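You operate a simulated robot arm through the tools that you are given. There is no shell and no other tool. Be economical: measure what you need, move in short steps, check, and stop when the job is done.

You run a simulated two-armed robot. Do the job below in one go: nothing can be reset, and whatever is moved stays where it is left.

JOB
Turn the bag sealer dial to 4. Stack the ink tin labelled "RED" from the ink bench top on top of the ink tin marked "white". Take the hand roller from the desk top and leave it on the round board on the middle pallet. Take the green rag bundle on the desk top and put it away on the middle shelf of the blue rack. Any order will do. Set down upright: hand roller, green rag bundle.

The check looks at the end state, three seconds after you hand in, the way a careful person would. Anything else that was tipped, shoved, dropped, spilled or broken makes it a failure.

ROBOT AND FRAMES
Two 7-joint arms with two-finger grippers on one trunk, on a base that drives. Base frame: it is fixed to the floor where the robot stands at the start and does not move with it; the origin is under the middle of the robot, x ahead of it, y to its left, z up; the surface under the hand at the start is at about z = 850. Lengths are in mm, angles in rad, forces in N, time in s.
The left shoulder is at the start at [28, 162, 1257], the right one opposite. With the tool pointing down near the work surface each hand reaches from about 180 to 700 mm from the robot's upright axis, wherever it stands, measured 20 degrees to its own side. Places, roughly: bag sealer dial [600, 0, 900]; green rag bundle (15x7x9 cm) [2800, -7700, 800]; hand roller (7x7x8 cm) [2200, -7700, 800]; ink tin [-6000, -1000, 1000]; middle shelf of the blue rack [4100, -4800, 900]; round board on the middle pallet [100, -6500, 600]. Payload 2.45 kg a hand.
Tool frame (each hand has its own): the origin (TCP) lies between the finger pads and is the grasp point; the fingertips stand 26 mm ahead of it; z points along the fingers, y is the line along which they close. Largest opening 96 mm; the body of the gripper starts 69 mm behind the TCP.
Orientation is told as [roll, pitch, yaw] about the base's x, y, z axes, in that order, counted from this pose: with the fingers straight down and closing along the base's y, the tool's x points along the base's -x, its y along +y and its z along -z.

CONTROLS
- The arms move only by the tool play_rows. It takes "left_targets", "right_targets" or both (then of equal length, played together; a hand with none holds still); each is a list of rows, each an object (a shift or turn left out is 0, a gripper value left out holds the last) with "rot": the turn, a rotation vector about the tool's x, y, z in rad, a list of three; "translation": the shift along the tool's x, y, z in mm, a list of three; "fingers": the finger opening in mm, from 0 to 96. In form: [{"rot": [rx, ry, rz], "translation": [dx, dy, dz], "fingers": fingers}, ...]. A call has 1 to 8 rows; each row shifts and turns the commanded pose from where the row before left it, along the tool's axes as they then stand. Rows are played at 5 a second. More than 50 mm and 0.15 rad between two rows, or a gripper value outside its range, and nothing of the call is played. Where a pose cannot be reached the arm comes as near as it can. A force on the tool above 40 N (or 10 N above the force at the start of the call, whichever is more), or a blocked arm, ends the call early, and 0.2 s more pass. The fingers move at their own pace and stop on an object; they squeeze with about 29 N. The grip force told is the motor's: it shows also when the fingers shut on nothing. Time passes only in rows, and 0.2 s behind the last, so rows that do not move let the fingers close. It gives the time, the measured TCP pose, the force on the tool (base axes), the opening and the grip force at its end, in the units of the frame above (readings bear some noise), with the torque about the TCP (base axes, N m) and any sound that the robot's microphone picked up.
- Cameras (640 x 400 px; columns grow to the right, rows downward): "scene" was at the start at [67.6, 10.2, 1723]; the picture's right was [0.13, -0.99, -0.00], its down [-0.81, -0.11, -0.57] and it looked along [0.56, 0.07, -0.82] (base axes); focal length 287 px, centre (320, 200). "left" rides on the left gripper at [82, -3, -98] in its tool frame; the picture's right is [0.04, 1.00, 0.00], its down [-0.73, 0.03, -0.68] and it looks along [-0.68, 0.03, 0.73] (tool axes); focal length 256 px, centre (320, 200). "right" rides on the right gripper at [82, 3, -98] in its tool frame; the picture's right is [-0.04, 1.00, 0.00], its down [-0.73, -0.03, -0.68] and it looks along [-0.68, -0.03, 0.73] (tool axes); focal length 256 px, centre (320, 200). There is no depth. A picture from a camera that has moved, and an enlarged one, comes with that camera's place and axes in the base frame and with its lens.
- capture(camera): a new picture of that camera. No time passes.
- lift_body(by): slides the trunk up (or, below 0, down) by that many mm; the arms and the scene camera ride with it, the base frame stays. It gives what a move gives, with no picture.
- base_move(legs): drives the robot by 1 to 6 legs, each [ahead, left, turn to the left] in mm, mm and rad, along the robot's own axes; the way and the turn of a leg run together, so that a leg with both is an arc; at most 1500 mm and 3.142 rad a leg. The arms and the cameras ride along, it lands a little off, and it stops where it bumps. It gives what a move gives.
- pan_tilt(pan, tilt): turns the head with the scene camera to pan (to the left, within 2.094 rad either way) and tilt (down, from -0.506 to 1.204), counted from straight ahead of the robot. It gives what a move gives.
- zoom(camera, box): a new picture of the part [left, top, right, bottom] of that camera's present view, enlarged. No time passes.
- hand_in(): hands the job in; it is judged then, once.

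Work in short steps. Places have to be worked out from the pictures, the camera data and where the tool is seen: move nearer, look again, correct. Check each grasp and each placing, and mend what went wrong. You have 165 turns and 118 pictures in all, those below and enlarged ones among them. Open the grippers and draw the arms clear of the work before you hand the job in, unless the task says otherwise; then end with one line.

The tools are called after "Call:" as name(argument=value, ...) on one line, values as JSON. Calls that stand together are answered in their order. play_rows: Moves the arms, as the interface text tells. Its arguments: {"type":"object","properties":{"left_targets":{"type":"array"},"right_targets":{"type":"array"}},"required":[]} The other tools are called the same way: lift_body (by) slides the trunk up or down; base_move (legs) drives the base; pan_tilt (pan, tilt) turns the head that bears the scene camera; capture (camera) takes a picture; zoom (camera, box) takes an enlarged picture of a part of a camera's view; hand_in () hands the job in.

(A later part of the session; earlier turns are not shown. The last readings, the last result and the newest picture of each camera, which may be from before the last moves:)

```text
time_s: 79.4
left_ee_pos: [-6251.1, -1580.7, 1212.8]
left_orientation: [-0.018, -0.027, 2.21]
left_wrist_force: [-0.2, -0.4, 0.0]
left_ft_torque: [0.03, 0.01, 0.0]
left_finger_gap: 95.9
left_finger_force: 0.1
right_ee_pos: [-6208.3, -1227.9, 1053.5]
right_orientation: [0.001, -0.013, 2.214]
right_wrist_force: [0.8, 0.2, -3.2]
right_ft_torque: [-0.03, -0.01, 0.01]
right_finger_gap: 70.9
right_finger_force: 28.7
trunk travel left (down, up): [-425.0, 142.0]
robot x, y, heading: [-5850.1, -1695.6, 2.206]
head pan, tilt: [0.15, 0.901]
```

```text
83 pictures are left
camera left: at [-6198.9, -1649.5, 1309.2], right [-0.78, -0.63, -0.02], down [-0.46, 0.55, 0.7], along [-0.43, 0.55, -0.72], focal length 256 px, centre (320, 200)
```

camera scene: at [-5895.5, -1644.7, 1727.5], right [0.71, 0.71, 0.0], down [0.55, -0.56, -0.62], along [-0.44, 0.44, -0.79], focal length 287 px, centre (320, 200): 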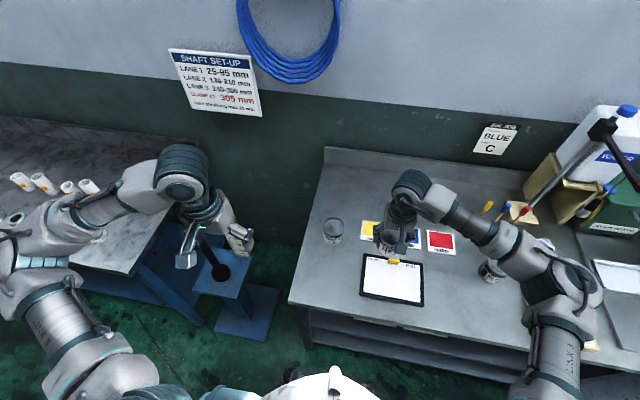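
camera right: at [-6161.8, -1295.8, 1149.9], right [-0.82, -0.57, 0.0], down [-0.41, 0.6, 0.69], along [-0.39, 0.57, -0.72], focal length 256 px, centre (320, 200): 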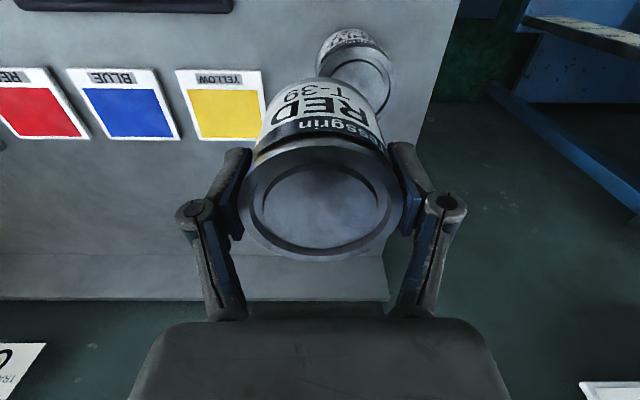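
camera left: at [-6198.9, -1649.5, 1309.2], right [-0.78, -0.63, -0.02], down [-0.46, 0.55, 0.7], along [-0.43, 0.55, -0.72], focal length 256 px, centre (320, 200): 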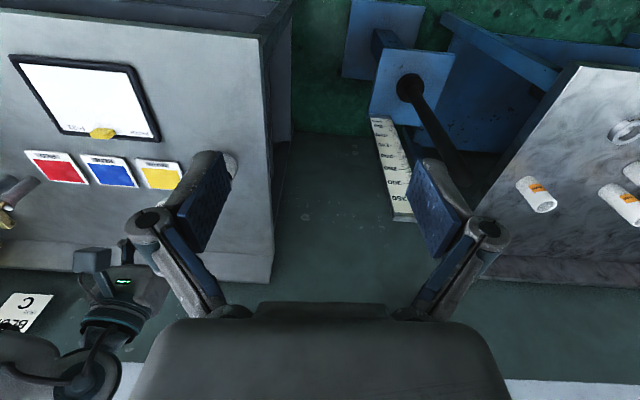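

The white lid estimate holds at (-6235, -1247). I'll align the held tin (allowing about 3 mm for its offset in the grip) and lower to roughly 12 mm above contact.

Call:
play_rows(right_targets=[{"translation": [-4, 33, 0]}, {}, {"translation": [0, 0, 30]}, {"translation": [0, 0, 30]}, {}])

Call:
zoom(camera="scene", box=[280, 170, 440, 290])

Call:
capture(camera="right")

```text
time_s: 80.6
left_ee_pos: [-6245.8, -1578.2, 1215.0]
left_orientation: [-0.013, -0.028, 2.207]
left_wrist_force: [0.0, -0.7, -0.7]
left_ft_torque: [-0.02, 0.0, 0.01]
left_finger_gap: 96.0
left_finger_force: 0.1
right_ee_pos: [-6231.9, -1239.8, 994.2]
right_orientation: [0.006, -0.016, 2.212]
right_wrist_force: [0.8, 0.1, -3.1]
right_ft_torque: [0.02, -0.04, -0.02]
right_finger_gap: 71.1
right_finger_force: 29.0
trunk travel left (down, up): [-425.0, 142.0]
robot x, y, heading: [-5846.5, -1692.7, 2.206]
head pan, tilt: [0.15, 0.901]
```

```text
3.33 times, centred on (360, 230) of scene
camera zoom: at [-5898.4, -1645.2, 1727.4], right [0.71, 0.71, 0.0], down [0.56, -0.56, -0.62], along [-0.44, 0.44, -0.79], focal length 955 px, centre (187, 100)
```

zoom: 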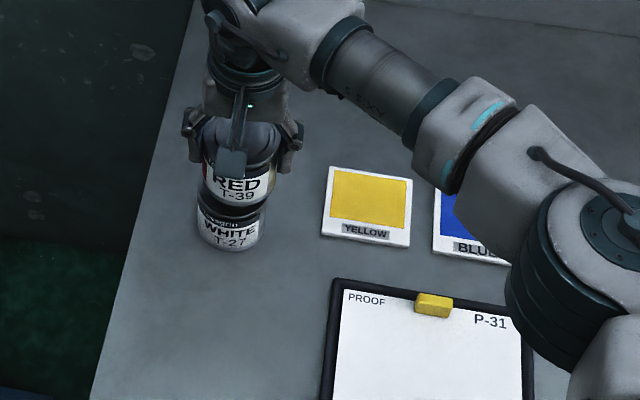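

```text
81 pictures are left
camera right: at [-6184.7, -1308.6, 1090.4], right [-0.82, -0.57, 0.01], down [-0.41, 0.6, 0.69], along [-0.39, 0.57, -0.72], focal length 256 px, centre (320, 200)
```

right: 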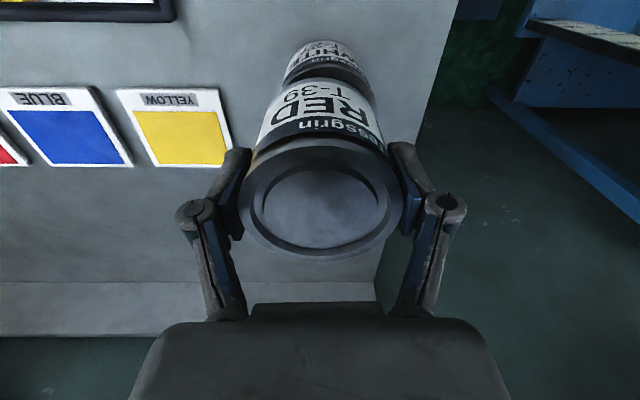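

Both views show the held tin needs about 6 mm more to the left. I'll correct that and descend gently to contact.

Call:
play_rows(right_targets=[{"translation": [0, 6.5, 0]}, {}, {"translation": [0, 0, 10]}, {"translation": [0, 0, 5]}, {}])

Call:
zoom(camera="scene", box=[300, 180, 380, 240])

```text
time_s: 81.8
left_ee_pos: [-6247.9, -1578.6, 1213.3]
left_orientation: [-0.015, -0.028, 2.209]
left_wrist_force: [-0.4, -1.5, 0.7]
left_ft_torque: [0.0, -0.01, 0.0]
left_finger_gap: 95.9
left_finger_force: 0.0
right_ee_pos: [-6239.9, -1246.1, 978.4]
right_orientation: [0.003, -0.014, 2.213]
right_wrist_force: [-0.1, -0.5, -3.8]
right_ft_torque: [0.0, 0.02, 0.02]
right_finger_gap: 70.9
right_finger_force: 29.5
trunk travel left (down, up): [-425.0, 142.0]
robot x, y, heading: [-5851.4, -1692.0, 2.205]
head pan, tilt: [0.15, 0.901]
```

```text
6.67 times, centred on (340, 210) of scene
camera zoom: at [-5900.7, -1646.8, 1727.4], right [0.71, 0.71, 0.0], down [0.56, -0.56, -0.62], along [-0.44, 0.44, -0.79], focal length 1911 px, centre (187, 133)
```

zoom: 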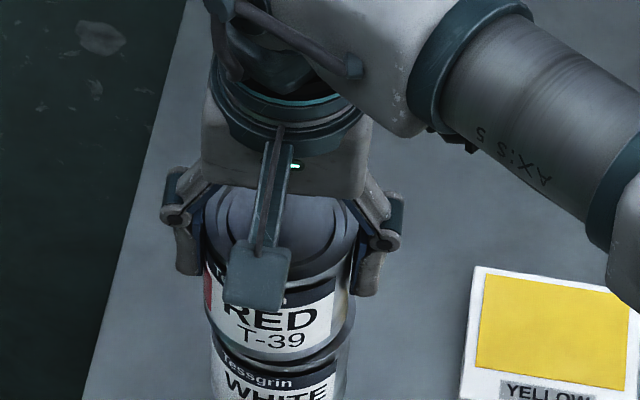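

The tins are well aligned laterally with only a small gap left. I'll descend in 3 mm steps until contact.

Call:
play_rows(right_targets=[{"translation": [0, 0, 3]}, {"translation": [0, 0, 3]}, {"translation": [0, 0, 2]}, {}])

Call:
zoom(camera="scene", box=[300, 190, 380, 250])

```text
time_s: 82.8
left_ee_pos: [-6246.8, -1580.4, 1214.8]
left_orientation: [-0.016, -0.029, 2.208]
left_wrist_force: [-0.3, -1.6, 0.6]
left_ft_torque: [0.01, 0.01, -0.02]
left_finger_gap: 96.0
left_finger_force: 0.2
right_ee_pos: [-6240.1, -1246.4, 971.7]
right_orientation: [0.005, -0.019, 2.211]
right_wrist_force: [-4.4, 0.7, 21.3]
right_ft_torque: [-0.01, 0.15, -0.17]
right_finger_gap: 71.8
right_finger_force: 29.0
trunk travel left (down, up): [-425.0, 142.0]
robot x, y, heading: [-5853.1, -1693.1, 2.203]
head pan, tilt: [0.15, 0.901]
```

```text
6.67 times, centred on (340, 220) of scene
camera zoom: at [-5899.8, -1651.8, 1727.9], right [0.71, 0.71, 0.0], down [0.56, -0.55, -0.62], along [-0.44, 0.44, -0.78], focal length 1911 px, centre (187, 67)
```

zoom: 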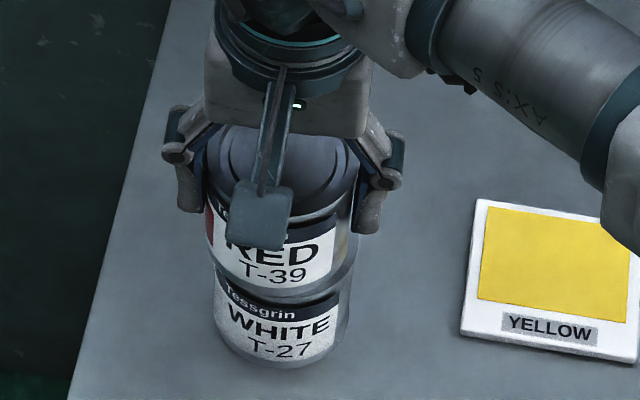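

Contact is made (force +21 N) and the stack looks aligned. I'll relieve slightly, open, and rise straight up.

Call:
play_rows(right_targets=[{"translation": [0, 0, -1.5]}, {"fingers": 94}, {}, {"translation": [0, 0, -30]}, {"translation": [0, 0, -40]}, {"translation": [0, 0, -45]}, {}])

Call:
capture(camera="right")

Call:
zoom(camera="scene", box=[290, 170, 400, 252])

```text
time_s: 84.4
left_ee_pos: [-6249.1, -1578.0, 1213.3]
left_orientation: [-0.014, -0.027, 2.208]
left_wrist_force: [0.2, 0.0, 0.7]
left_ft_torque: [0.0, -0.01, -0.02]
left_finger_gap: 95.9
left_finger_force: 0.1
right_ee_pos: [-6237.6, -1246.7, 1089.0]
right_orientation: [0.003, -0.013, 2.213]
right_wrist_force: [-0.5, 0.2, -0.6]
right_ft_torque: [0.01, -0.01, 0.03]
right_finger_gap: 94.0
right_finger_force: 0.2
trunk travel left (down, up): [-425.0, 142.0]
robot x, y, heading: [-5844.8, -1693.2, 2.204]
head pan, tilt: [0.15, 0.901]
```

```text
78 pictures are left
camera right: at [-6190.8, -1315.1, 1185.1], right [-0.82, -0.57, 0.0], down [-0.41, 0.6, 0.69], along [-0.39, 0.57, -0.73], focal length 256 px, centre (320, 200)
```

right: 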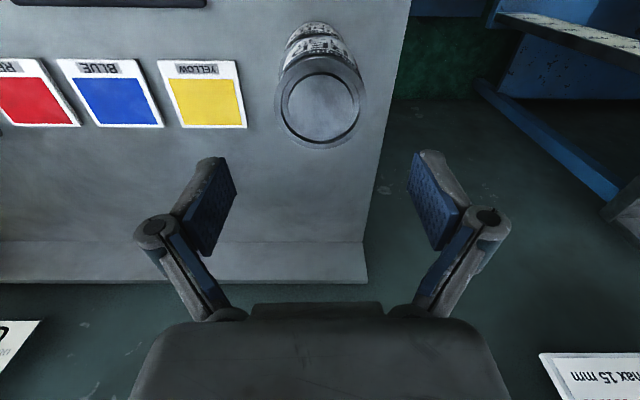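

```text
4.88 times, centred on (345, 211) of scene
camera zoom: at [-5901.7, -1647.6, 1727.4], right [0.71, 0.71, 0.0], down [0.56, -0.56, -0.62], along [-0.43, 0.44, -0.79], focal length 1398 px, centre (198, 146)
```

zoom: 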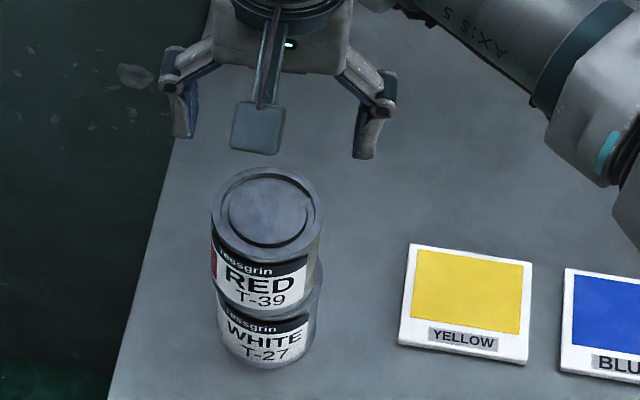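

RED sits squarely on WHITE and nothing else was touched. I'll raise and retract the right hand.

Call:
play_rows(right_targets=[{"translation": [0, 0, -40]}, {"translation": [0, 0, -40]}, {"translation": [0, 0, -35]}, {"translation": [38, -30, 0]}, {"translation": [40, -30, 0]}, {"translation": [40, -30, 0]}, {"translation": [40, -30, 0]}, {"translation": [40, -30, 0]}])

Call:
play_rows(right_targets=[{"translation": [40, -30, 0]}, {"translation": [30, -25, 0]}])

```text
time_s: 86.2
left_ee_pos: [-6248.0, -1579.9, 1213.3]
left_orientation: [-0.016, -0.029, 2.208]
left_wrist_force: [0.3, -0.3, 0.5]
left_ft_torque: [0.01, 0.01, 0.02]
left_finger_gap: 95.9
left_finger_force: 0.0
right_ee_pos: [-5997.2, -1315.2, 1198.2]
right_orientation: [0.002, -0.016, 2.213]
right_wrist_force: [0.2, 0.4, 0.7]
right_ft_torque: [0.0, 0.02, -0.03]
right_finger_gap: 94.1
right_finger_force: 0.1
trunk travel left (down, up): [-425.0, 142.0]
robot x, y, heading: [-5848.6, -1698.8, 2.205]
head pan, tilt: [0.15, 0.901]
```

```text
time_s: 86.8
left_ee_pos: [-6244.2, -1579.0, 1215.0]
left_orientation: [-0.014, -0.03, 2.207]
left_wrist_force: [0.6, -0.3, -0.2]
left_ft_torque: [0.03, 0.0, 0.0]
left_finger_gap: 96.1
left_finger_force: 0.0
right_ee_pos: [-5907.3, -1338.4, 1198.4]
right_orientation: [0.008, -0.016, 2.211]
right_wrist_force: [0.8, -0.7, 0.9]
right_ft_torque: [0.01, 0.03, -0.01]
right_finger_gap: 94.4
right_finger_force: 0.0
trunk travel left (down, up): [-425.0, 142.0]
robot x, y, heading: [-5848.6, -1696.8, 2.202]
head pan, tilt: [0.15, 0.901]
```

Now I'll drive back along the yellow line: back up, turn, then go along the line toward the start area.

Call:
base_move(legs=[[-350, 0, 0], [0, 0, -1.623], [1500, 0, 0], [1500, 0, 0], [1500, 0, 0]])

Call:
pan_tilt(pan=-0.5, tilt=0.4)

Call:
capture(camera="scene")

```text
time_s: 114.0
left_ee_pos: [-1741.5, 853.3, 1213.5]
left_orientation: [-0.015, -0.028, 0.593]
left_wrist_force: [0.0, -0.4, -0.2]
left_ft_torque: [-0.01, 0.03, -0.02]
left_finger_gap: 95.9
left_finger_force: 0.0
right_ee_pos: [-1516.2, 506.3, 1198.1]
right_orientation: [0.006, -0.017, 0.597]
right_wrist_force: [-0.1, 1.1, -0.9]
right_ft_torque: [0.04, 0.02, 0.03]
right_finger_gap: 93.9
right_finger_force: 0.0
trunk travel left (down, up): [-425.0, 142.0]
robot x, y, heading: [-1870.2, 461.8, 0.589]
head pan, tilt: [0.15, 0.901]
```

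```text
time_s: 115.0
left_ee_pos: [-1743.4, 852.7, 1213.8]
left_orientation: [-0.015, -0.03, 0.594]
left_wrist_force: [-0.2, 0.7, -0.2]
left_ft_torque: [-0.01, 0.0, -0.02]
left_finger_gap: 95.9
left_finger_force: 0.2
right_ee_pos: [-1516.9, 505.2, 1200.0]
right_orientation: [0.008, -0.018, 0.598]
right_wrist_force: [0.1, 0.5, -0.4]
right_ft_torque: [-0.02, -0.01, -0.04]
right_finger_gap: 94.1
right_finger_force: 0.1
trunk travel left (down, up): [-425.0, 142.0]
robot x, y, heading: [-1874.9, 460.7, 0.593]
head pan, tilt: [-0.499, 0.4]
```

```text
76 pictures are left
camera scene: at [-1786.3, 467.6, 1770.5], right [0.09, -1.0, 0.0], down [-0.39, -0.04, -0.92], along [0.92, 0.08, -0.39], focal length 287 px, centre (320, 200)
```

scene: 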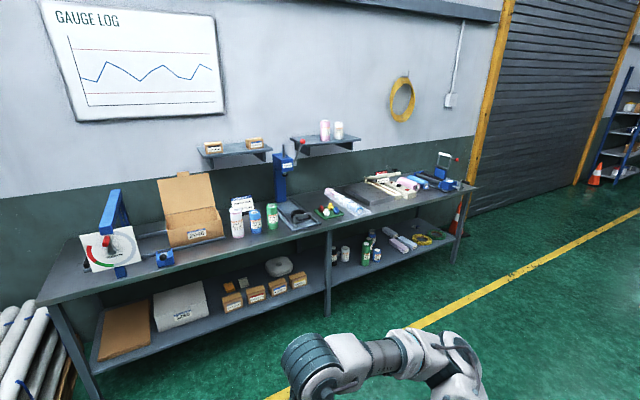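

All clear. I'll continue 760 mm, turn right into the lane, go 4 m and look.

Call:
base_move(legs=[[760, 0, 0], [0, 0, -1.583], [1450, 0, 0], [1450, 0, 0], [1450, 0, 0]])

Call:
pan_tilt(pan=0, tilt=0.35)

Call:
capture(camera="scene")

```text
time_s: 143.0
left_ee_pos: [1511.8, -2816.8, 1214.3]
left_orientation: [-0.017, -0.031, -0.976]
left_wrist_force: [-0.2, -0.3, -0.7]
left_ft_torque: [0.02, -0.03, -0.01]
left_finger_gap: 96.2
left_finger_force: 0.1
right_ee_pos: [1165.2, -3043.5, 1199.3]
right_orientation: [0.005, -0.018, -0.972]
right_wrist_force: [0.1, 0.1, -0.3]
right_ft_torque: [-0.01, -0.02, 0.0]
right_finger_gap: 93.8
right_finger_force: 0.1
trunk travel left (down, up): [-425.0, 142.0]
robot x, y, heading: [1120.6, -2684.4, -0.979]
head pan, tilt: [-0.499, 0.4]
```

```text
time_s: 144.0
left_ee_pos: [1510.9, -2814.2, 1215.9]
left_orientation: [-0.016, -0.034, -0.976]
left_wrist_force: [-0.9, 0.3, 0.2]
left_ft_torque: [-0.03, -0.02, 0.0]
left_finger_gap: 95.9
left_finger_force: 0.1
right_ee_pos: [1163.7, -3041.3, 1200.0]
right_orientation: [0.007, -0.02, -0.972]
right_wrist_force: [-0.1, 0.1, -0.3]
right_ft_torque: [-0.01, 0.02, -0.04]
right_finger_gap: 94.1
right_finger_force: 0.2
trunk travel left (down, up): [-425.0, 142.0]
robot x, y, heading: [1123.3, -2686.1, -0.98]
head pan, tilt: [0.0, 0.351]
```

```text
75 pictures are left
camera scene: at [1171.4, -2756.4, 1775.0], right [-0.83, -0.56, 0.0], down [-0.19, 0.29, -0.94], along [0.52, -0.78, -0.35], focal length 287 px, centre (320, 200)
```

scene: 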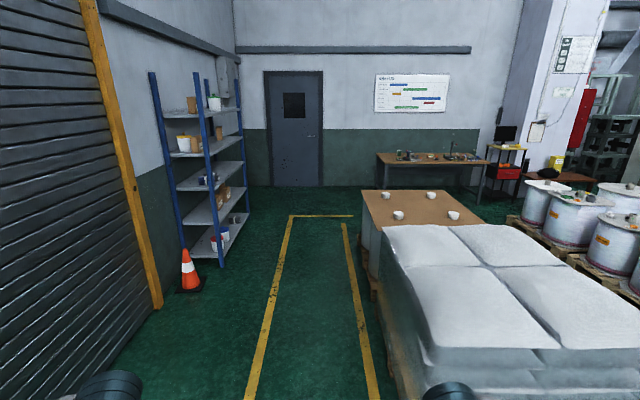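

I see the blue rack on the left, the desk ahead on the right beyond the wrapped pallets, and the roll pallets on the far right. I'll shift left for clearance, go 3 m ahead and look.

Call:
base_move(legs=[[200, 180, 0], [1450, 0, 0], [1450, 0, 0]])

Call:
pan_tilt(pan=-0.5, tilt=0.4)

Call:
capture(camera="scene")

Call:
pan_tilt(pan=1.4, tilt=0.4)

Call:
capture(camera="scene")

```text
time_s: 159.3
left_ee_pos: [3413.9, -5221.8, 1215.6]
left_orientation: [-0.012, -0.032, -0.951]
left_wrist_force: [-0.3, 0.4, -0.9]
left_ft_torque: [0.01, -0.04, -0.01]
left_finger_gap: 96.2
left_finger_force: 0.0
right_ee_pos: [3072.6, -5456.7, 1199.4]
right_orientation: [0.006, -0.018, -0.947]
right_wrist_force: [-0.1, -0.1, 0.1]
right_ft_torque: [0.02, 0.01, -0.03]
right_finger_gap: 94.0
right_finger_force: 0.1
trunk travel left (down, up): [-425.0, 142.0]
robot x, y, heading: [3020.9, -5102.6, -0.956]
head pan, tilt: [0.0, 0.351]
```

```text
time_s: 160.3
left_ee_pos: [3411.8, -5218.9, 1216.7]
left_orientation: [-0.014, -0.035, -0.953]
left_wrist_force: [0.1, 0.5, -0.9]
left_ft_torque: [-0.01, -0.01, 0.01]
left_finger_gap: 95.9
left_finger_force: 0.1
right_ee_pos: [3072.6, -5454.7, 1199.9]
right_orientation: [0.007, -0.022, -0.949]
right_wrist_force: [-0.9, 0.0, -0.5]
right_ft_torque: [0.0, -0.02, 0.0]
right_finger_gap: 93.9
right_finger_force: 0.1
trunk travel left (down, up): [-425.0, 142.0]
robot x, y, heading: [3024.5, -5101.3, -0.954]
head pan, tilt: [-0.499, 0.4]
```

```text
74 pictures are left
camera scene: at [3029.2, -5189.0, 1770.4], right [-0.99, -0.12, 0.0], down [-0.05, 0.39, -0.92], along [0.11, -0.91, -0.39], focal length 287 px, centre (320, 200)
```

scene: 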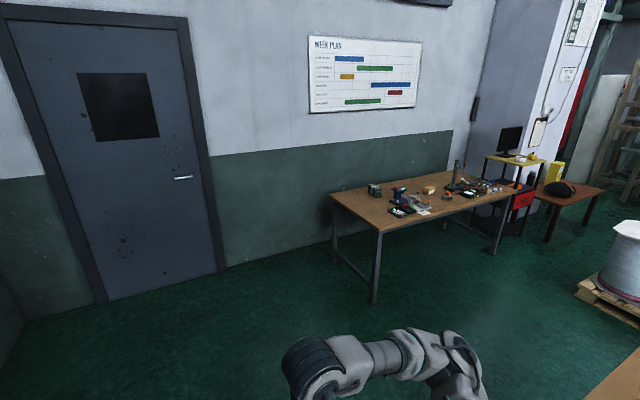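

```text
time_s: 162.1
left_ee_pos: [3416.7, -5217.4, 1216.1]
left_orientation: [-0.015, -0.036, -0.953]
left_wrist_force: [0.2, -0.4, -0.2]
left_ft_torque: [0.02, -0.02, 0.0]
left_finger_gap: 96.2
left_finger_force: 0.0
right_ee_pos: [3074.7, -5453.9, 1200.4]
right_orientation: [0.006, -0.021, -0.947]
right_wrist_force: [0.7, 0.1, -0.1]
right_ft_torque: [-0.01, 0.0, 0.01]
right_finger_gap: 94.0
right_finger_force: 0.0
trunk travel left (down, up): [-425.0, 142.0]
robot x, y, heading: [3024.3, -5098.3, -0.953]
head pan, tilt: [1.4, 0.4]
```

```text
73 pictures are left
camera scene: at [3104.9, -5055.1, 1770.7], right [0.43, -0.9, 0.0], down [-0.35, -0.17, -0.92], along [0.83, 0.4, -0.39], focal length 287 px, centre (320, 200)
```

scene: 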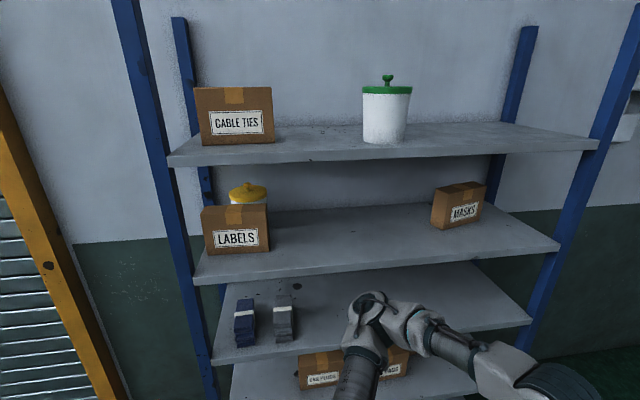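

The desk front edge runs from about (2787, -7152) to (1467, -8025), and the middle shelf with the rag bundles is at about z = 900. I'll drive ahead, strafe right in front of the desk and look down.

Call:
base_move(legs=[[0, 0, -0.037], [950, 0, 0], [0, -1450, 0], [0, -350, 0]])

Call:
pan_tilt(pan=0, tilt=0.6)

Call:
capture(camera="scene")

```text
time_s: 176.1
left_ee_pos: [2469.4, -6985.5, 1210.9]
left_orientation: [-0.039, -0.034, -0.983]
left_wrist_force: [1.2, 1.2, -0.8]
left_ft_torque: [-0.05, 0.09, 0.04]
left_finger_gap: 96.2
left_finger_force: 0.1
right_ee_pos: [2118.6, -7209.0, 1204.1]
right_orientation: [-0.017, -0.021, -0.976]
right_wrist_force: [0.5, 0.2, 0.1]
right_ft_torque: [-0.09, 0.07, 0.05]
right_finger_gap: 93.8
right_finger_force: 0.0
trunk travel left (down, up): [-425.0, 142.0]
robot x, y, heading: [2060.6, -6874.0, -0.99]
head pan, tilt: [1.4, 0.4]
```

```text
time_s: 177.6
left_ee_pos: [2436.6, -7004.9, 1219.0]
left_orientation: [-0.007, -0.037, -0.981]
left_wrist_force: [-0.3, 0.0, -0.1]
left_ft_torque: [-0.01, 0.0, -0.03]
left_finger_gap: 96.2
left_finger_force: 0.0
right_ee_pos: [2087.0, -7227.8, 1200.4]
right_orientation: [0.012, -0.02, -0.977]
right_wrist_force: [-0.2, -0.2, 0.0]
right_ft_torque: [0.01, -0.02, 0.02]
right_finger_gap: 93.9
right_finger_force: 0.0
trunk travel left (down, up): [-425.0, 142.0]
robot x, y, heading: [2057.4, -6869.8, -0.989]
head pan, tilt: [0.0, 0.6]
```

```text
72 pictures are left
camera scene: at [2082.0, -6952.5, 1752.0], right [-0.84, -0.55, -0.01], down [-0.3, 0.48, -0.82], along [0.46, -0.68, -0.57], focal length 287 px, centre (320, 200)
```

scene: 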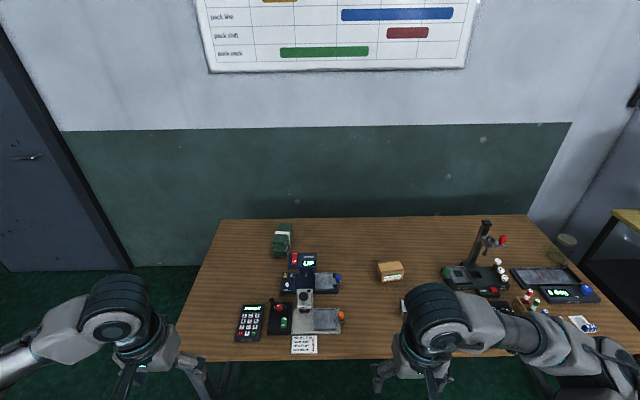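

The green bundle is at the back left. I need to identify the hand roller, so I'll zoom.

Call:
zoom(camera="scene", box=[220, 210, 420, 360])

Call:
zoom(camera="scene", box=[400, 210, 600, 360])

```text
2.67 times, centred on (320, 285) of scene
camera zoom: at [2082.0, -6952.5, 1752.0], right [-0.84, -0.55, -0.01], down [-0.3, 0.48, -0.82], along [0.46, -0.68, -0.57], focal length 764 px, centre (320, -27)
```

zoom: 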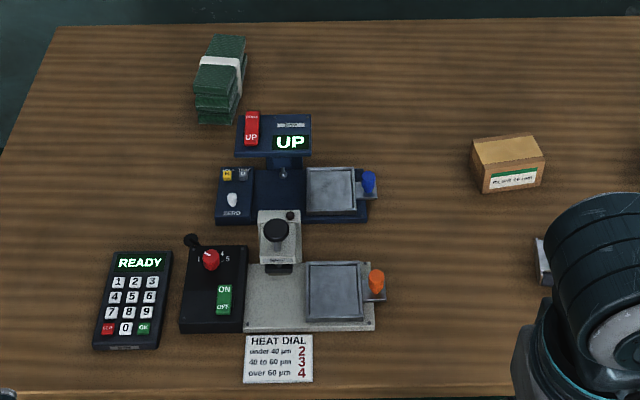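

```text
2.67 times, centred on (500, 285) of scene
camera zoom: at [2082.0, -6952.5, 1752.0], right [-0.84, -0.55, -0.01], down [-0.3, 0.48, -0.82], along [0.46, -0.68, -0.57], focal length 764 px, centre (-160, -27)
```

zoom: 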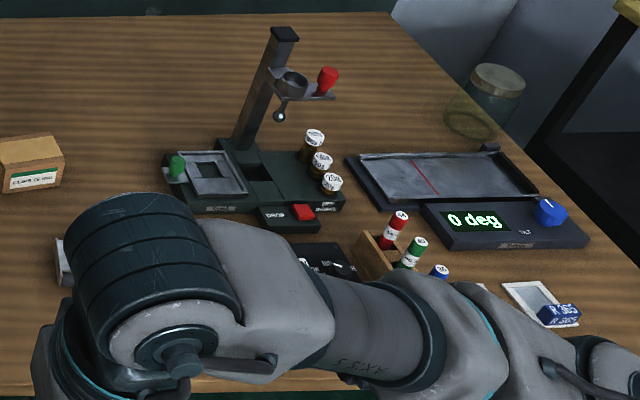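

The hand roller's expected spot projects to (401, 300), hidden behind the right arm where a grey edge shows. I'll check with the right camera.

Call:
capture(camera="right")

```text
69 pictures are left
camera right: at [2040.5, -7156.9, 1296.2], right [0.85, 0.52, 0.01], down [0.37, -0.62, 0.7], along [0.37, -0.59, -0.72], focal length 256 px, centre (320, 200)
```

right: 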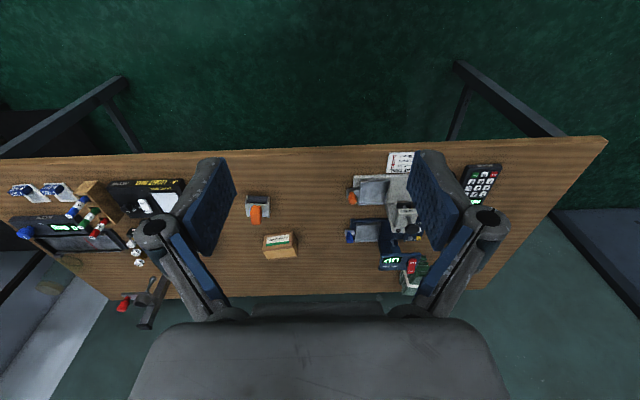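

Call:
zoom(camera="right", box=[220, 160, 320, 260])

```text
4.00 times, centred on (270, 210) of right
camera zoom: at [2040.5, -7156.9, 1296.2], right [0.85, 0.52, 0.01], down [0.37, -0.62, 0.7], along [0.37, -0.59, -0.72], focal length 1024 px, centre (520, 160)
```

zoom: 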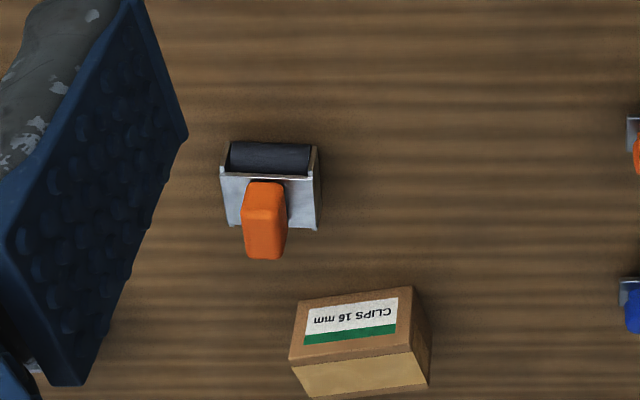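

The hand roller (black roll, steel frame, orange handle up) is at about (2165, -7646). I'll move the base so it's comfortably in front of the right hand and lower the trunk 80 mm to suit the lower desk.

Call:
base_move(legs=[[250, -160, 0]])

Call:
lift_body(by=-80)

Call:
capture(camera="right")

Call:
pan_tilt(pan=-0.1, tilt=0.9)

Call:
capture(camera="scene")

```text
time_s: 179.6
left_ee_pos: [2465.3, -7275.4, 1213.1]
left_orientation: [-0.032, -0.036, -0.979]
left_wrist_force: [-0.1, 0.1, 0.2]
left_ft_torque: [-0.06, 0.04, 0.01]
left_finger_gap: 96.4
left_finger_force: 0.0
right_ee_pos: [2115.0, -7498.5, 1205.9]
right_orientation: [-0.014, -0.026, -0.976]
right_wrist_force: [0.3, 1.4, -0.6]
right_ft_torque: [-0.04, -0.01, 0.03]
right_finger_gap: 94.2
right_finger_force: 0.1
trunk travel left (down, up): [-425.0, 142.0]
robot x, y, heading: [2063.5, -7156.7, -0.991]
head pan, tilt: [0.0, 0.6]
```

```text
time_s: 180.8
left_ee_pos: [2479.3, -7265.5, 1130.1]
left_orientation: [-0.041, -0.038, -0.975]
left_wrist_force: [0.2, 0.7, 0.4]
left_ft_torque: [-0.06, 0.05, 0.01]
left_finger_gap: 96.0
left_finger_force: 0.2
right_ee_pos: [2129.2, -7488.6, 1127.7]
right_orientation: [-0.024, -0.03, -0.974]
right_wrist_force: [0.7, 0.0, 0.0]
right_ft_torque: [-0.06, 0.02, 0.02]
right_finger_gap: 93.7
right_finger_force: 0.0
trunk travel left (down, up): [-345.0, 222.0]
robot x, y, heading: [2062.0, -7157.5, -0.992]
head pan, tilt: [0.0, 0.6]
```

```text
67 pictures are left
camera right: at [2084.9, -7415.7, 1222.7], right [0.85, 0.53, -0.02], down [0.39, -0.6, 0.7], along [0.36, -0.6, -0.71], focal length 256 px, centre (320, 200)
```

right: 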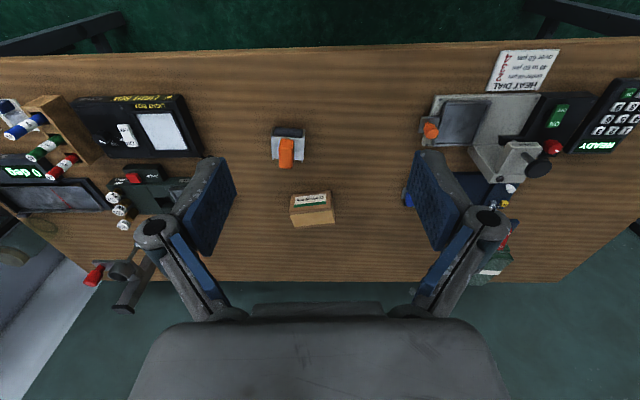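

```text
time_s: 181.6
left_ee_pos: [2486.5, -7259.1, 1127.9]
left_orientation: [-0.049, -0.032, -0.974]
left_wrist_force: [0.6, 1.7, -0.6]
left_ft_torque: [-0.14, 0.14, 0.01]
left_finger_gap: 96.3
left_finger_force: 0.0
right_ee_pos: [2137.5, -7482.5, 1128.1]
right_orientation: [-0.032, -0.028, -0.973]
right_wrist_force: [0.6, -0.2, 0.2]
right_ft_torque: [-0.08, 0.1, 0.04]
right_finger_gap: 93.7
right_finger_force: 0.0
trunk travel left (down, up): [-345.0, 222.0]
robot x, y, heading: [2065.6, -7154.8, -0.992]
head pan, tilt: [-0.099, 0.901]
```

```text
66 pictures are left
camera scene: at [2148.6, -7208.4, 1647.2], right [-0.89, -0.46, 0.03], down [-0.38, 0.69, -0.62], along [0.27, -0.56, -0.78], focal length 287 px, centre (320, 200)
```

scene: 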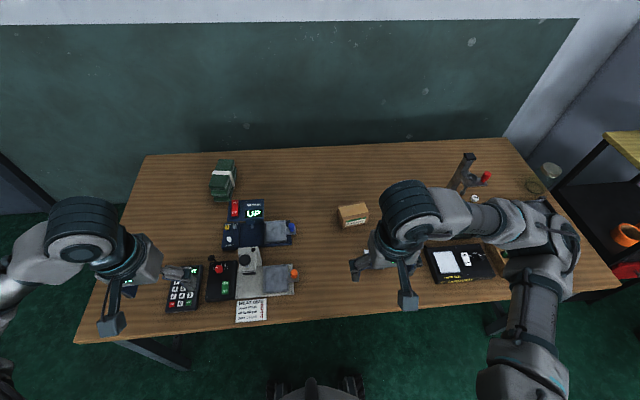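

The readings show the body leaning slightly (roll about -0.04). I'll wait a moment to see whether it settles.

Call:
play_rows(right_targets=[{}, {}, {}, {}, {}, {}, {}, {}])

Call:
play_rows(right_targets=[{}, {}, {}, {}, {}, {}, {}, {}])

```text
time_s: 183.6
left_ee_pos: [2455.9, -7277.2, 1137.0]
left_orientation: [-0.015, -0.039, -0.974]
left_wrist_force: [-0.4, -0.1, 0.1]
left_ft_torque: [-0.01, -0.03, 0.0]
left_finger_gap: 95.8
left_finger_force: 0.1
right_ee_pos: [2104.9, -7500.4, 1125.3]
right_orientation: [0.001, -0.032, -0.974]
right_wrist_force: [0.4, 0.5, -0.2]
right_ft_torque: [0.03, -0.02, -0.02]
right_finger_gap: 94.0
right_finger_force: 0.0
trunk travel left (down, up): [-345.0, 222.0]
robot x, y, heading: [2067.4, -7156.9, -0.99]
head pan, tilt: [-0.099, 0.901]
stopped in row 8 (right hand): the arm was blocked; the commanded pose is now the measured one
```

```text
time_s: 185.4
left_ee_pos: [2453.9, -7279.2, 1138.0]
left_orientation: [-0.014, -0.038, -0.977]
left_wrist_force: [-0.5, 0.2, 0.1]
left_ft_torque: [0.05, 0.0, -0.01]
left_finger_gap: 95.9
left_finger_force: 0.1
right_ee_pos: [2104.5, -7501.5, 1123.8]
right_orientation: [0.0, -0.029, -0.975]
right_wrist_force: [0.3, -0.4, 0.2]
right_ft_torque: [0.0, -0.04, -0.01]
right_finger_gap: 94.1
right_finger_force: 0.1
trunk travel left (down, up): [-345.0, 222.0]
robot x, y, heading: [2066.3, -7157.7, -0.991]
head pan, tilt: [-0.099, 0.901]
```

It has settled. I'll take fresh pictures.

Call:
capture(camera="right")

Call:
capture(camera="left")

```text
65 pictures are left
camera right: at [2058.3, -7431.0, 1219.9], right [0.85, 0.53, 0.0], down [0.37, -0.61, 0.7], along [0.37, -0.59, -0.71], focal length 256 px, centre (320, 200)
```

right: 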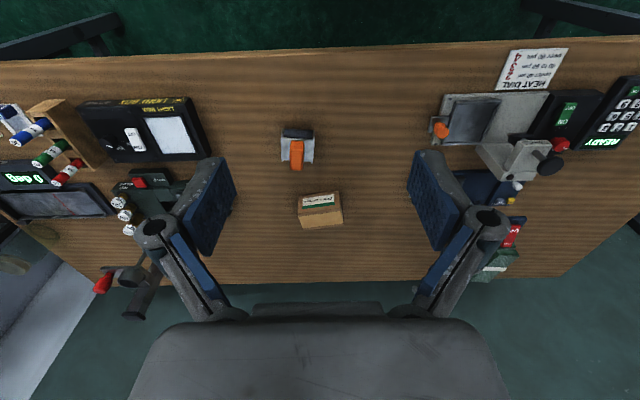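

```text
64 pictures are left
camera left: at [2405.2, -7210.4, 1233.1], right [0.81, 0.59, -0.02], down [0.43, -0.56, 0.71], along [0.41, -0.58, -0.71], focal length 256 px, centre (320, 200)
```

left: 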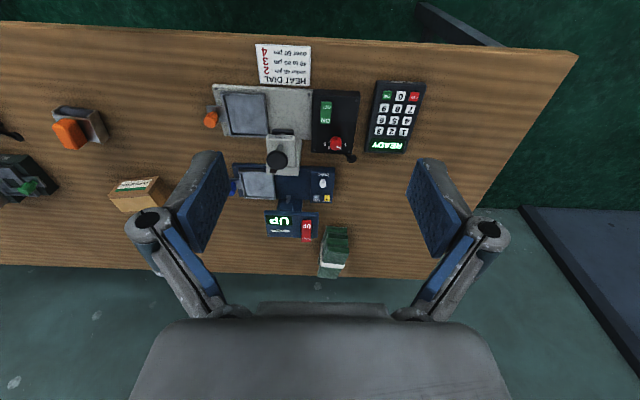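

The roller handle triangulates to about (2167, -7685), top z ≈ 837. I'll move the right hand above it to z ≈ 960 and look again.

Call:
play_rows(right_targets=[{"translation": [-37, -10, 20], "fingers": 60}, {"translation": [-37, -10, 35]}, {"translation": [-37, -10, 35]}, {"translation": [-38, -10, 35]}, {"translation": [-38, -11, 32]}, {}, {}])

Call:
capture(camera="right")

```text
refused: row 2 steps farther than a row can; nothing moved
```

```text
63 pictures are left
camera right: at [2058.3, -7431.0, 1219.9], right [0.85, 0.53, 0.0], down [0.37, -0.61, 0.7], along [0.37, -0.59, -0.71], focal length 256 px, centre (320, 200)
```

right: 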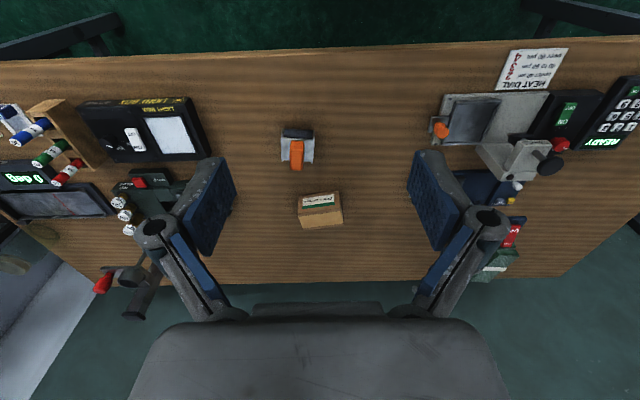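

The step was too long for one row, so I'll split it finer.

Call:
play_rows(right_targets=[{"translation": [-31, -8, 20], "fingers": 60}, {"translation": [-31, -8, 28]}, {"translation": [-31, -9, 28]}, {"translation": [-31, -9, 28]}, {"translation": [-31, -9, 28]}, {"translation": [-32, -8, 28]}, {}, {}])

Call:
capture(camera="right")

```text
time_s: 187.2
left_ee_pos: [2452.1, -7280.1, 1136.0]
left_orientation: [-0.015, -0.039, -0.978]
left_wrist_force: [-0.9, 0.8, -0.6]
left_ft_torque: [0.04, 0.0, -0.01]
left_finger_gap: 95.9
left_finger_force: 0.2
right_ee_pos: [2168.0, -7691.0, 969.2]
right_orientation: [0.003, -0.03, -0.973]
right_wrist_force: [-0.7, -0.3, 0.4]
right_ft_torque: [0.02, -0.06, -0.04]
right_finger_gap: 59.8
right_finger_force: 0.1
trunk travel left (down, up): [-345.0, 222.0]
robot x, y, heading: [2067.9, -7156.4, -0.991]
head pan, tilt: [-0.099, 0.901]
```

```text
62 pictures are left
camera right: at [2122.4, -7619.4, 1064.9], right [0.85, 0.53, 0.0], down [0.37, -0.61, 0.7], along [0.37, -0.59, -0.71], focal length 256 px, centre (320, 200)
```

right: 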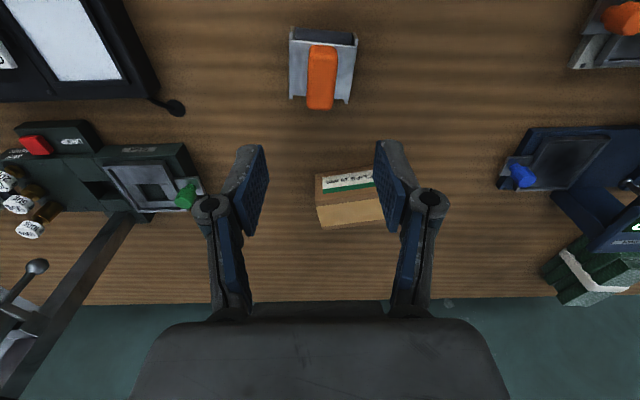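

The orange handle seems slanted rather than vertical. I'll zoom from both hand cameras to see its shape.

Call:
zoom(camera="right", box=[270, 10, 375, 130])

Call:
zoom(camera="left", box=[30, 80, 130, 170])

Call:
zoom(camera="scene", box=[300, 180, 460, 320])

```text
3.33 times, centred on (322, 70) of right
camera zoom: at [2122.4, -7619.4, 1064.9], right [0.85, 0.53, 0.0], down [0.37, -0.61, 0.7], along [0.37, -0.59, -0.71], focal length 853 px, centre (312, 633)
```

zoom: 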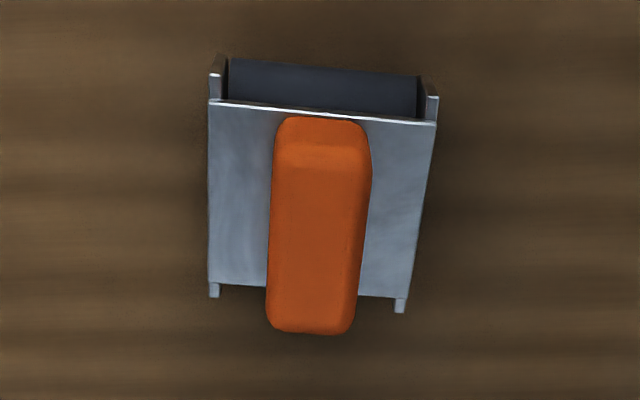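

```text
4.44 times, centred on (80, 125) of left
camera zoom: at [2404.2, -7211.2, 1233.3], right [0.81, 0.59, -0.02], down [0.43, -0.56, 0.71], along [0.41, -0.58, -0.71], focal length 1138 px, centre (1387, 533)
```

zoom: 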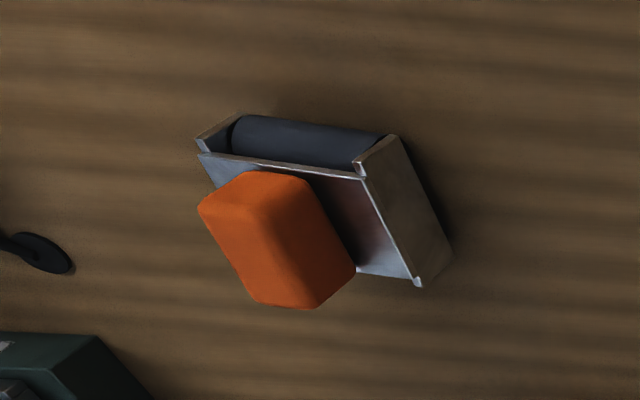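

```text
2.86 times, centred on (380, 250) of scene
camera zoom: at [2114.2, -7232.8, 1647.6], right [-0.89, -0.46, 0.0], down [-0.37, 0.7, -0.62], along [0.28, -0.55, -0.79], focal length 819 px, centre (149, 57)
```

zoom: 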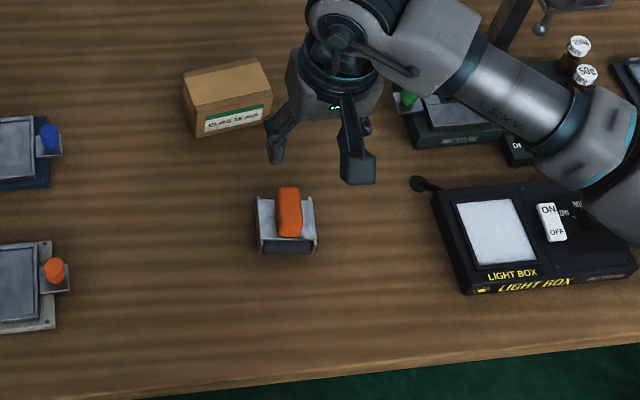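

It's a flat-topped frame 69 mm wide with an orange block handle lying on top (top z ≈ 829), centred at (2168, -7687). I'll grip the frame by its sides, starting by opening wide, levelling and lowering.

Call:
play_rows(right_targets=[{"translation": [3, 2, 0], "rot": [0, 0.03, 0], "fingers": 95}, {}, {"translation": [0, 0, 40]}, {"translation": [0, 0, 40]}, {}])

Call:
capture(camera="right")

```text
time_s: 188.4
left_ee_pos: [2449.5, -7280.4, 1138.7]
left_orientation: [-0.012, -0.04, -0.976]
left_wrist_force: [0.0, -0.2, -1.1]
left_ft_torque: [0.06, 0.0, 0.0]
left_finger_gap: 96.1
left_finger_force: 0.1
right_ee_pos: [2165.6, -7688.9, 888.3]
right_orientation: [0.007, 0.0, -0.974]
right_wrist_force: [-0.8, -1.3, 0.2]
right_ft_torque: [0.03, -0.04, -0.02]
right_finger_gap: 95.0
right_finger_force: 0.0
trunk travel left (down, up): [-345.0, 222.0]
robot x, y, heading: [2067.3, -7153.7, -0.995]
head pan, tilt: [-0.099, 0.901]
```

```text
58 pictures are left
camera right: at [2121.8, -7620.7, 986.3], right [0.85, 0.53, 0.01], down [0.38, -0.63, 0.68], along [0.36, -0.57, -0.73], focal length 256 px, centre (320, 200)
```

right: 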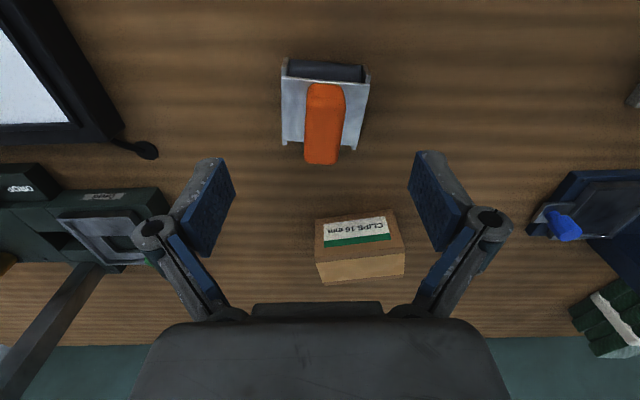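

Centred within 2 mm. I'll lower to z ≈ 805 and close on the frame sides.

Call:
play_rows(right_targets=[{"translation": [1, 2, 0]}, {"translation": [0, 0, 40]}, {"translation": [0, 0, 30]}, {"translation": [0, 0, 12]}, {"fingers": 50}, {}, {}])

Call:
capture(camera="right")

```text
time_s: 190.0
left_ee_pos: [2447.5, -7280.8, 1139.2]
left_orientation: [-0.01, -0.041, -0.977]
left_wrist_force: [-0.9, -0.1, 0.0]
left_ft_torque: [0.06, -0.01, -0.02]
left_finger_gap: 95.9
left_finger_force: 0.0
right_ee_pos: [2169.1, -7685.9, 811.1]
right_orientation: [0.013, -0.006, -0.971]
right_wrist_force: [9.9, 4.9, 12.5]
right_ft_torque: [0.17, -0.12, -0.09]
right_finger_gap: 64.7
right_finger_force: 29.1
trunk travel left (down, up): [-345.0, 222.0]
robot x, y, heading: [2065.8, -7157.2, -0.987]
head pan, tilt: [-0.099, 0.901]
```

```text
57 pictures are left
camera right: at [2124.0, -7616.8, 907.1], right [0.85, 0.53, 0.01], down [0.38, -0.62, 0.68], along [0.37, -0.57, -0.73], focal length 256 px, centre (320, 200)
```

right: 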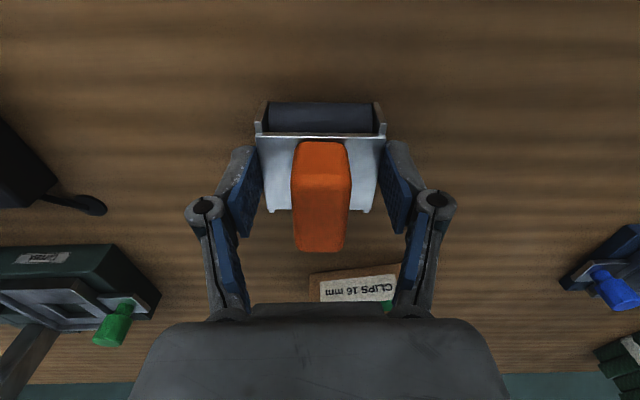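

The frame is gripped (64.7 mm, 29 N). I'll lift slowly and verify.

Call:
play_rows(right_targets=[{"translation": [0, 0, -5]}, {"translation": [0, 0, -20]}, {"translation": [0, 0, -35]}, {"translation": [0, 0, -40]}, {}])

Call:
capture(camera="right")

```text
time_s: 191.2
left_ee_pos: [2463.3, -7272.0, 1135.5]
left_orientation: [-0.022, -0.039, -0.972]
left_wrist_force: [-0.2, 0.3, 0.1]
left_ft_torque: [-0.01, 0.01, -0.03]
left_finger_gap: 96.1
left_finger_force: 0.0
right_ee_pos: [2180.1, -7679.6, 910.7]
right_orientation: [-0.005, -0.001, -0.973]
right_wrist_force: [0.7, -0.1, -0.3]
right_ft_torque: [-0.03, 0.01, 0.02]
right_finger_gap: 64.6
right_finger_force: 29.6
trunk travel left (down, up): [-345.0, 222.0]
robot x, y, heading: [2069.4, -7154.2, -0.985]
head pan, tilt: [-0.099, 0.901]
```

```text
56 pictures are left
camera right: at [2137.1, -7610.6, 1007.5], right [0.85, 0.53, 0.0], down [0.39, -0.62, 0.68], along [0.36, -0.58, -0.73], focal length 256 px, centre (320, 200)
```

right: 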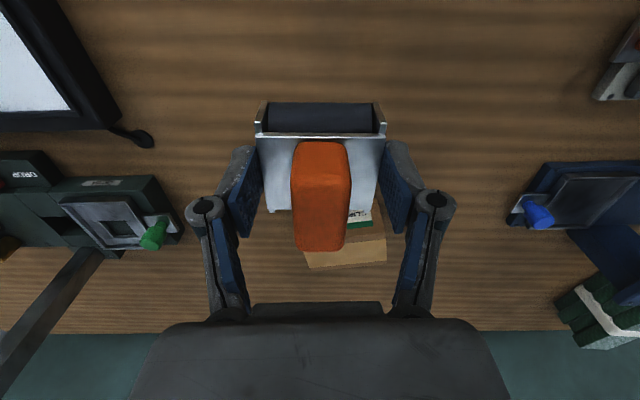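

The roller is held securely. I'll raise it and pull it back before moving the base.

Call:
play_rows(right_targets=[{"translation": [0, 0, -45]}, {"translation": [0, 0, -45]}, {"translation": [0, 0, -45]}, {"translation": [0, 0, -45]}, {"translation": [45, 0, 0]}, {"translation": [45, 0, 0]}, {"translation": [45, 0, 0]}, {"translation": [40, 0, 0]}])

Call:
base_move(legs=[[100, 90, 0]])

Call:
play_rows(right_targets=[{}, {}, {}, {}, {}, {}, {}, {}])

Call:
capture(camera="left")

```text
time_s: 193.0
left_ee_pos: [2461.6, -7273.5, 1136.9]
left_orientation: [-0.023, -0.04, -0.97]
left_wrist_force: [0.0, 0.0, 0.5]
left_ft_torque: [-0.03, 0.04, 0.0]
left_finger_gap: 96.2
left_finger_force: 0.0
right_ee_pos: [2077.9, -7535.8, 1090.9]
right_orientation: [-0.004, 0.001, -0.971]
right_wrist_force: [0.7, 0.0, -2.1]
right_ft_torque: [-0.02, -0.01, -0.02]
right_finger_gap: 64.5
right_finger_force: 29.2
trunk travel left (down, up): [-345.0, 222.0]
robot x, y, heading: [2068.7, -7159.4, -0.993]
head pan, tilt: [-0.099, 0.901]
```

```text
time_s: 194.3
left_ee_pos: [2562.4, -7324.7, 1143.9]
left_orientation: [0.004, -0.041, -0.98]
left_wrist_force: [-0.3, 0.1, 0.1]
left_ft_torque: [0.03, 0.03, -0.01]
left_finger_gap: 96.2
left_finger_force: 0.0
right_ee_pos: [2178.2, -7585.6, 1086.2]
right_orientation: [0.021, 0.0, -0.979]
right_wrist_force: [1.5, 0.3, -1.5]
right_ft_torque: [0.03, 0.05, 0.01]
right_finger_gap: 64.4
right_finger_force: 28.9
trunk travel left (down, up): [-345.0, 222.0]
robot x, y, heading: [2195.1, -7190.1, -0.992]
head pan, tilt: [-0.099, 0.901]
```

```text
time_s: 196.1
left_ee_pos: [2561.4, -7322.8, 1142.2]
left_orientation: [-0.002, -0.043, -0.981]
left_wrist_force: [-1.7, -1.6, 0.7]
left_ft_torque: [0.04, -0.07, -0.01]
left_finger_gap: 95.9
left_finger_force: 0.2
right_ee_pos: [2179.0, -7584.2, 1086.9]
right_orientation: [0.015, -0.001, -0.979]
right_wrist_force: [-0.7, -0.4, -1.8]
right_ft_torque: [0.08, -0.14, 0.0]
right_finger_gap: 64.1
right_finger_force: 28.7
trunk travel left (down, up): [-345.0, 222.0]
robot x, y, heading: [2189.4, -7192.6, -0.99]
head pan, tilt: [-0.099, 0.901]
```

```text
55 pictures are left
camera left: at [2513.4, -7253.8, 1237.4], right [0.81, 0.59, 0.0], down [0.42, -0.57, 0.71], along [0.41, -0.58, -0.7], focal length 256 px, centre (320, 200)
```

left: 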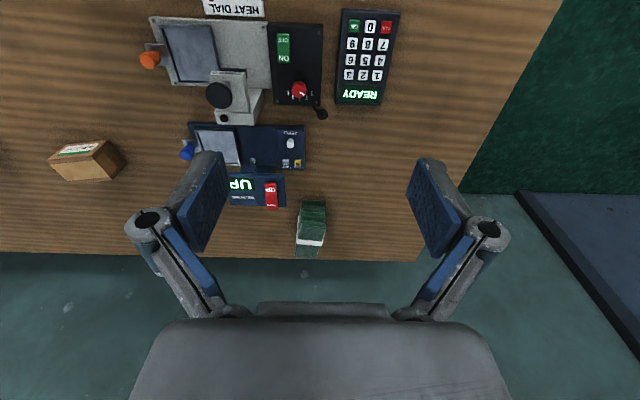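

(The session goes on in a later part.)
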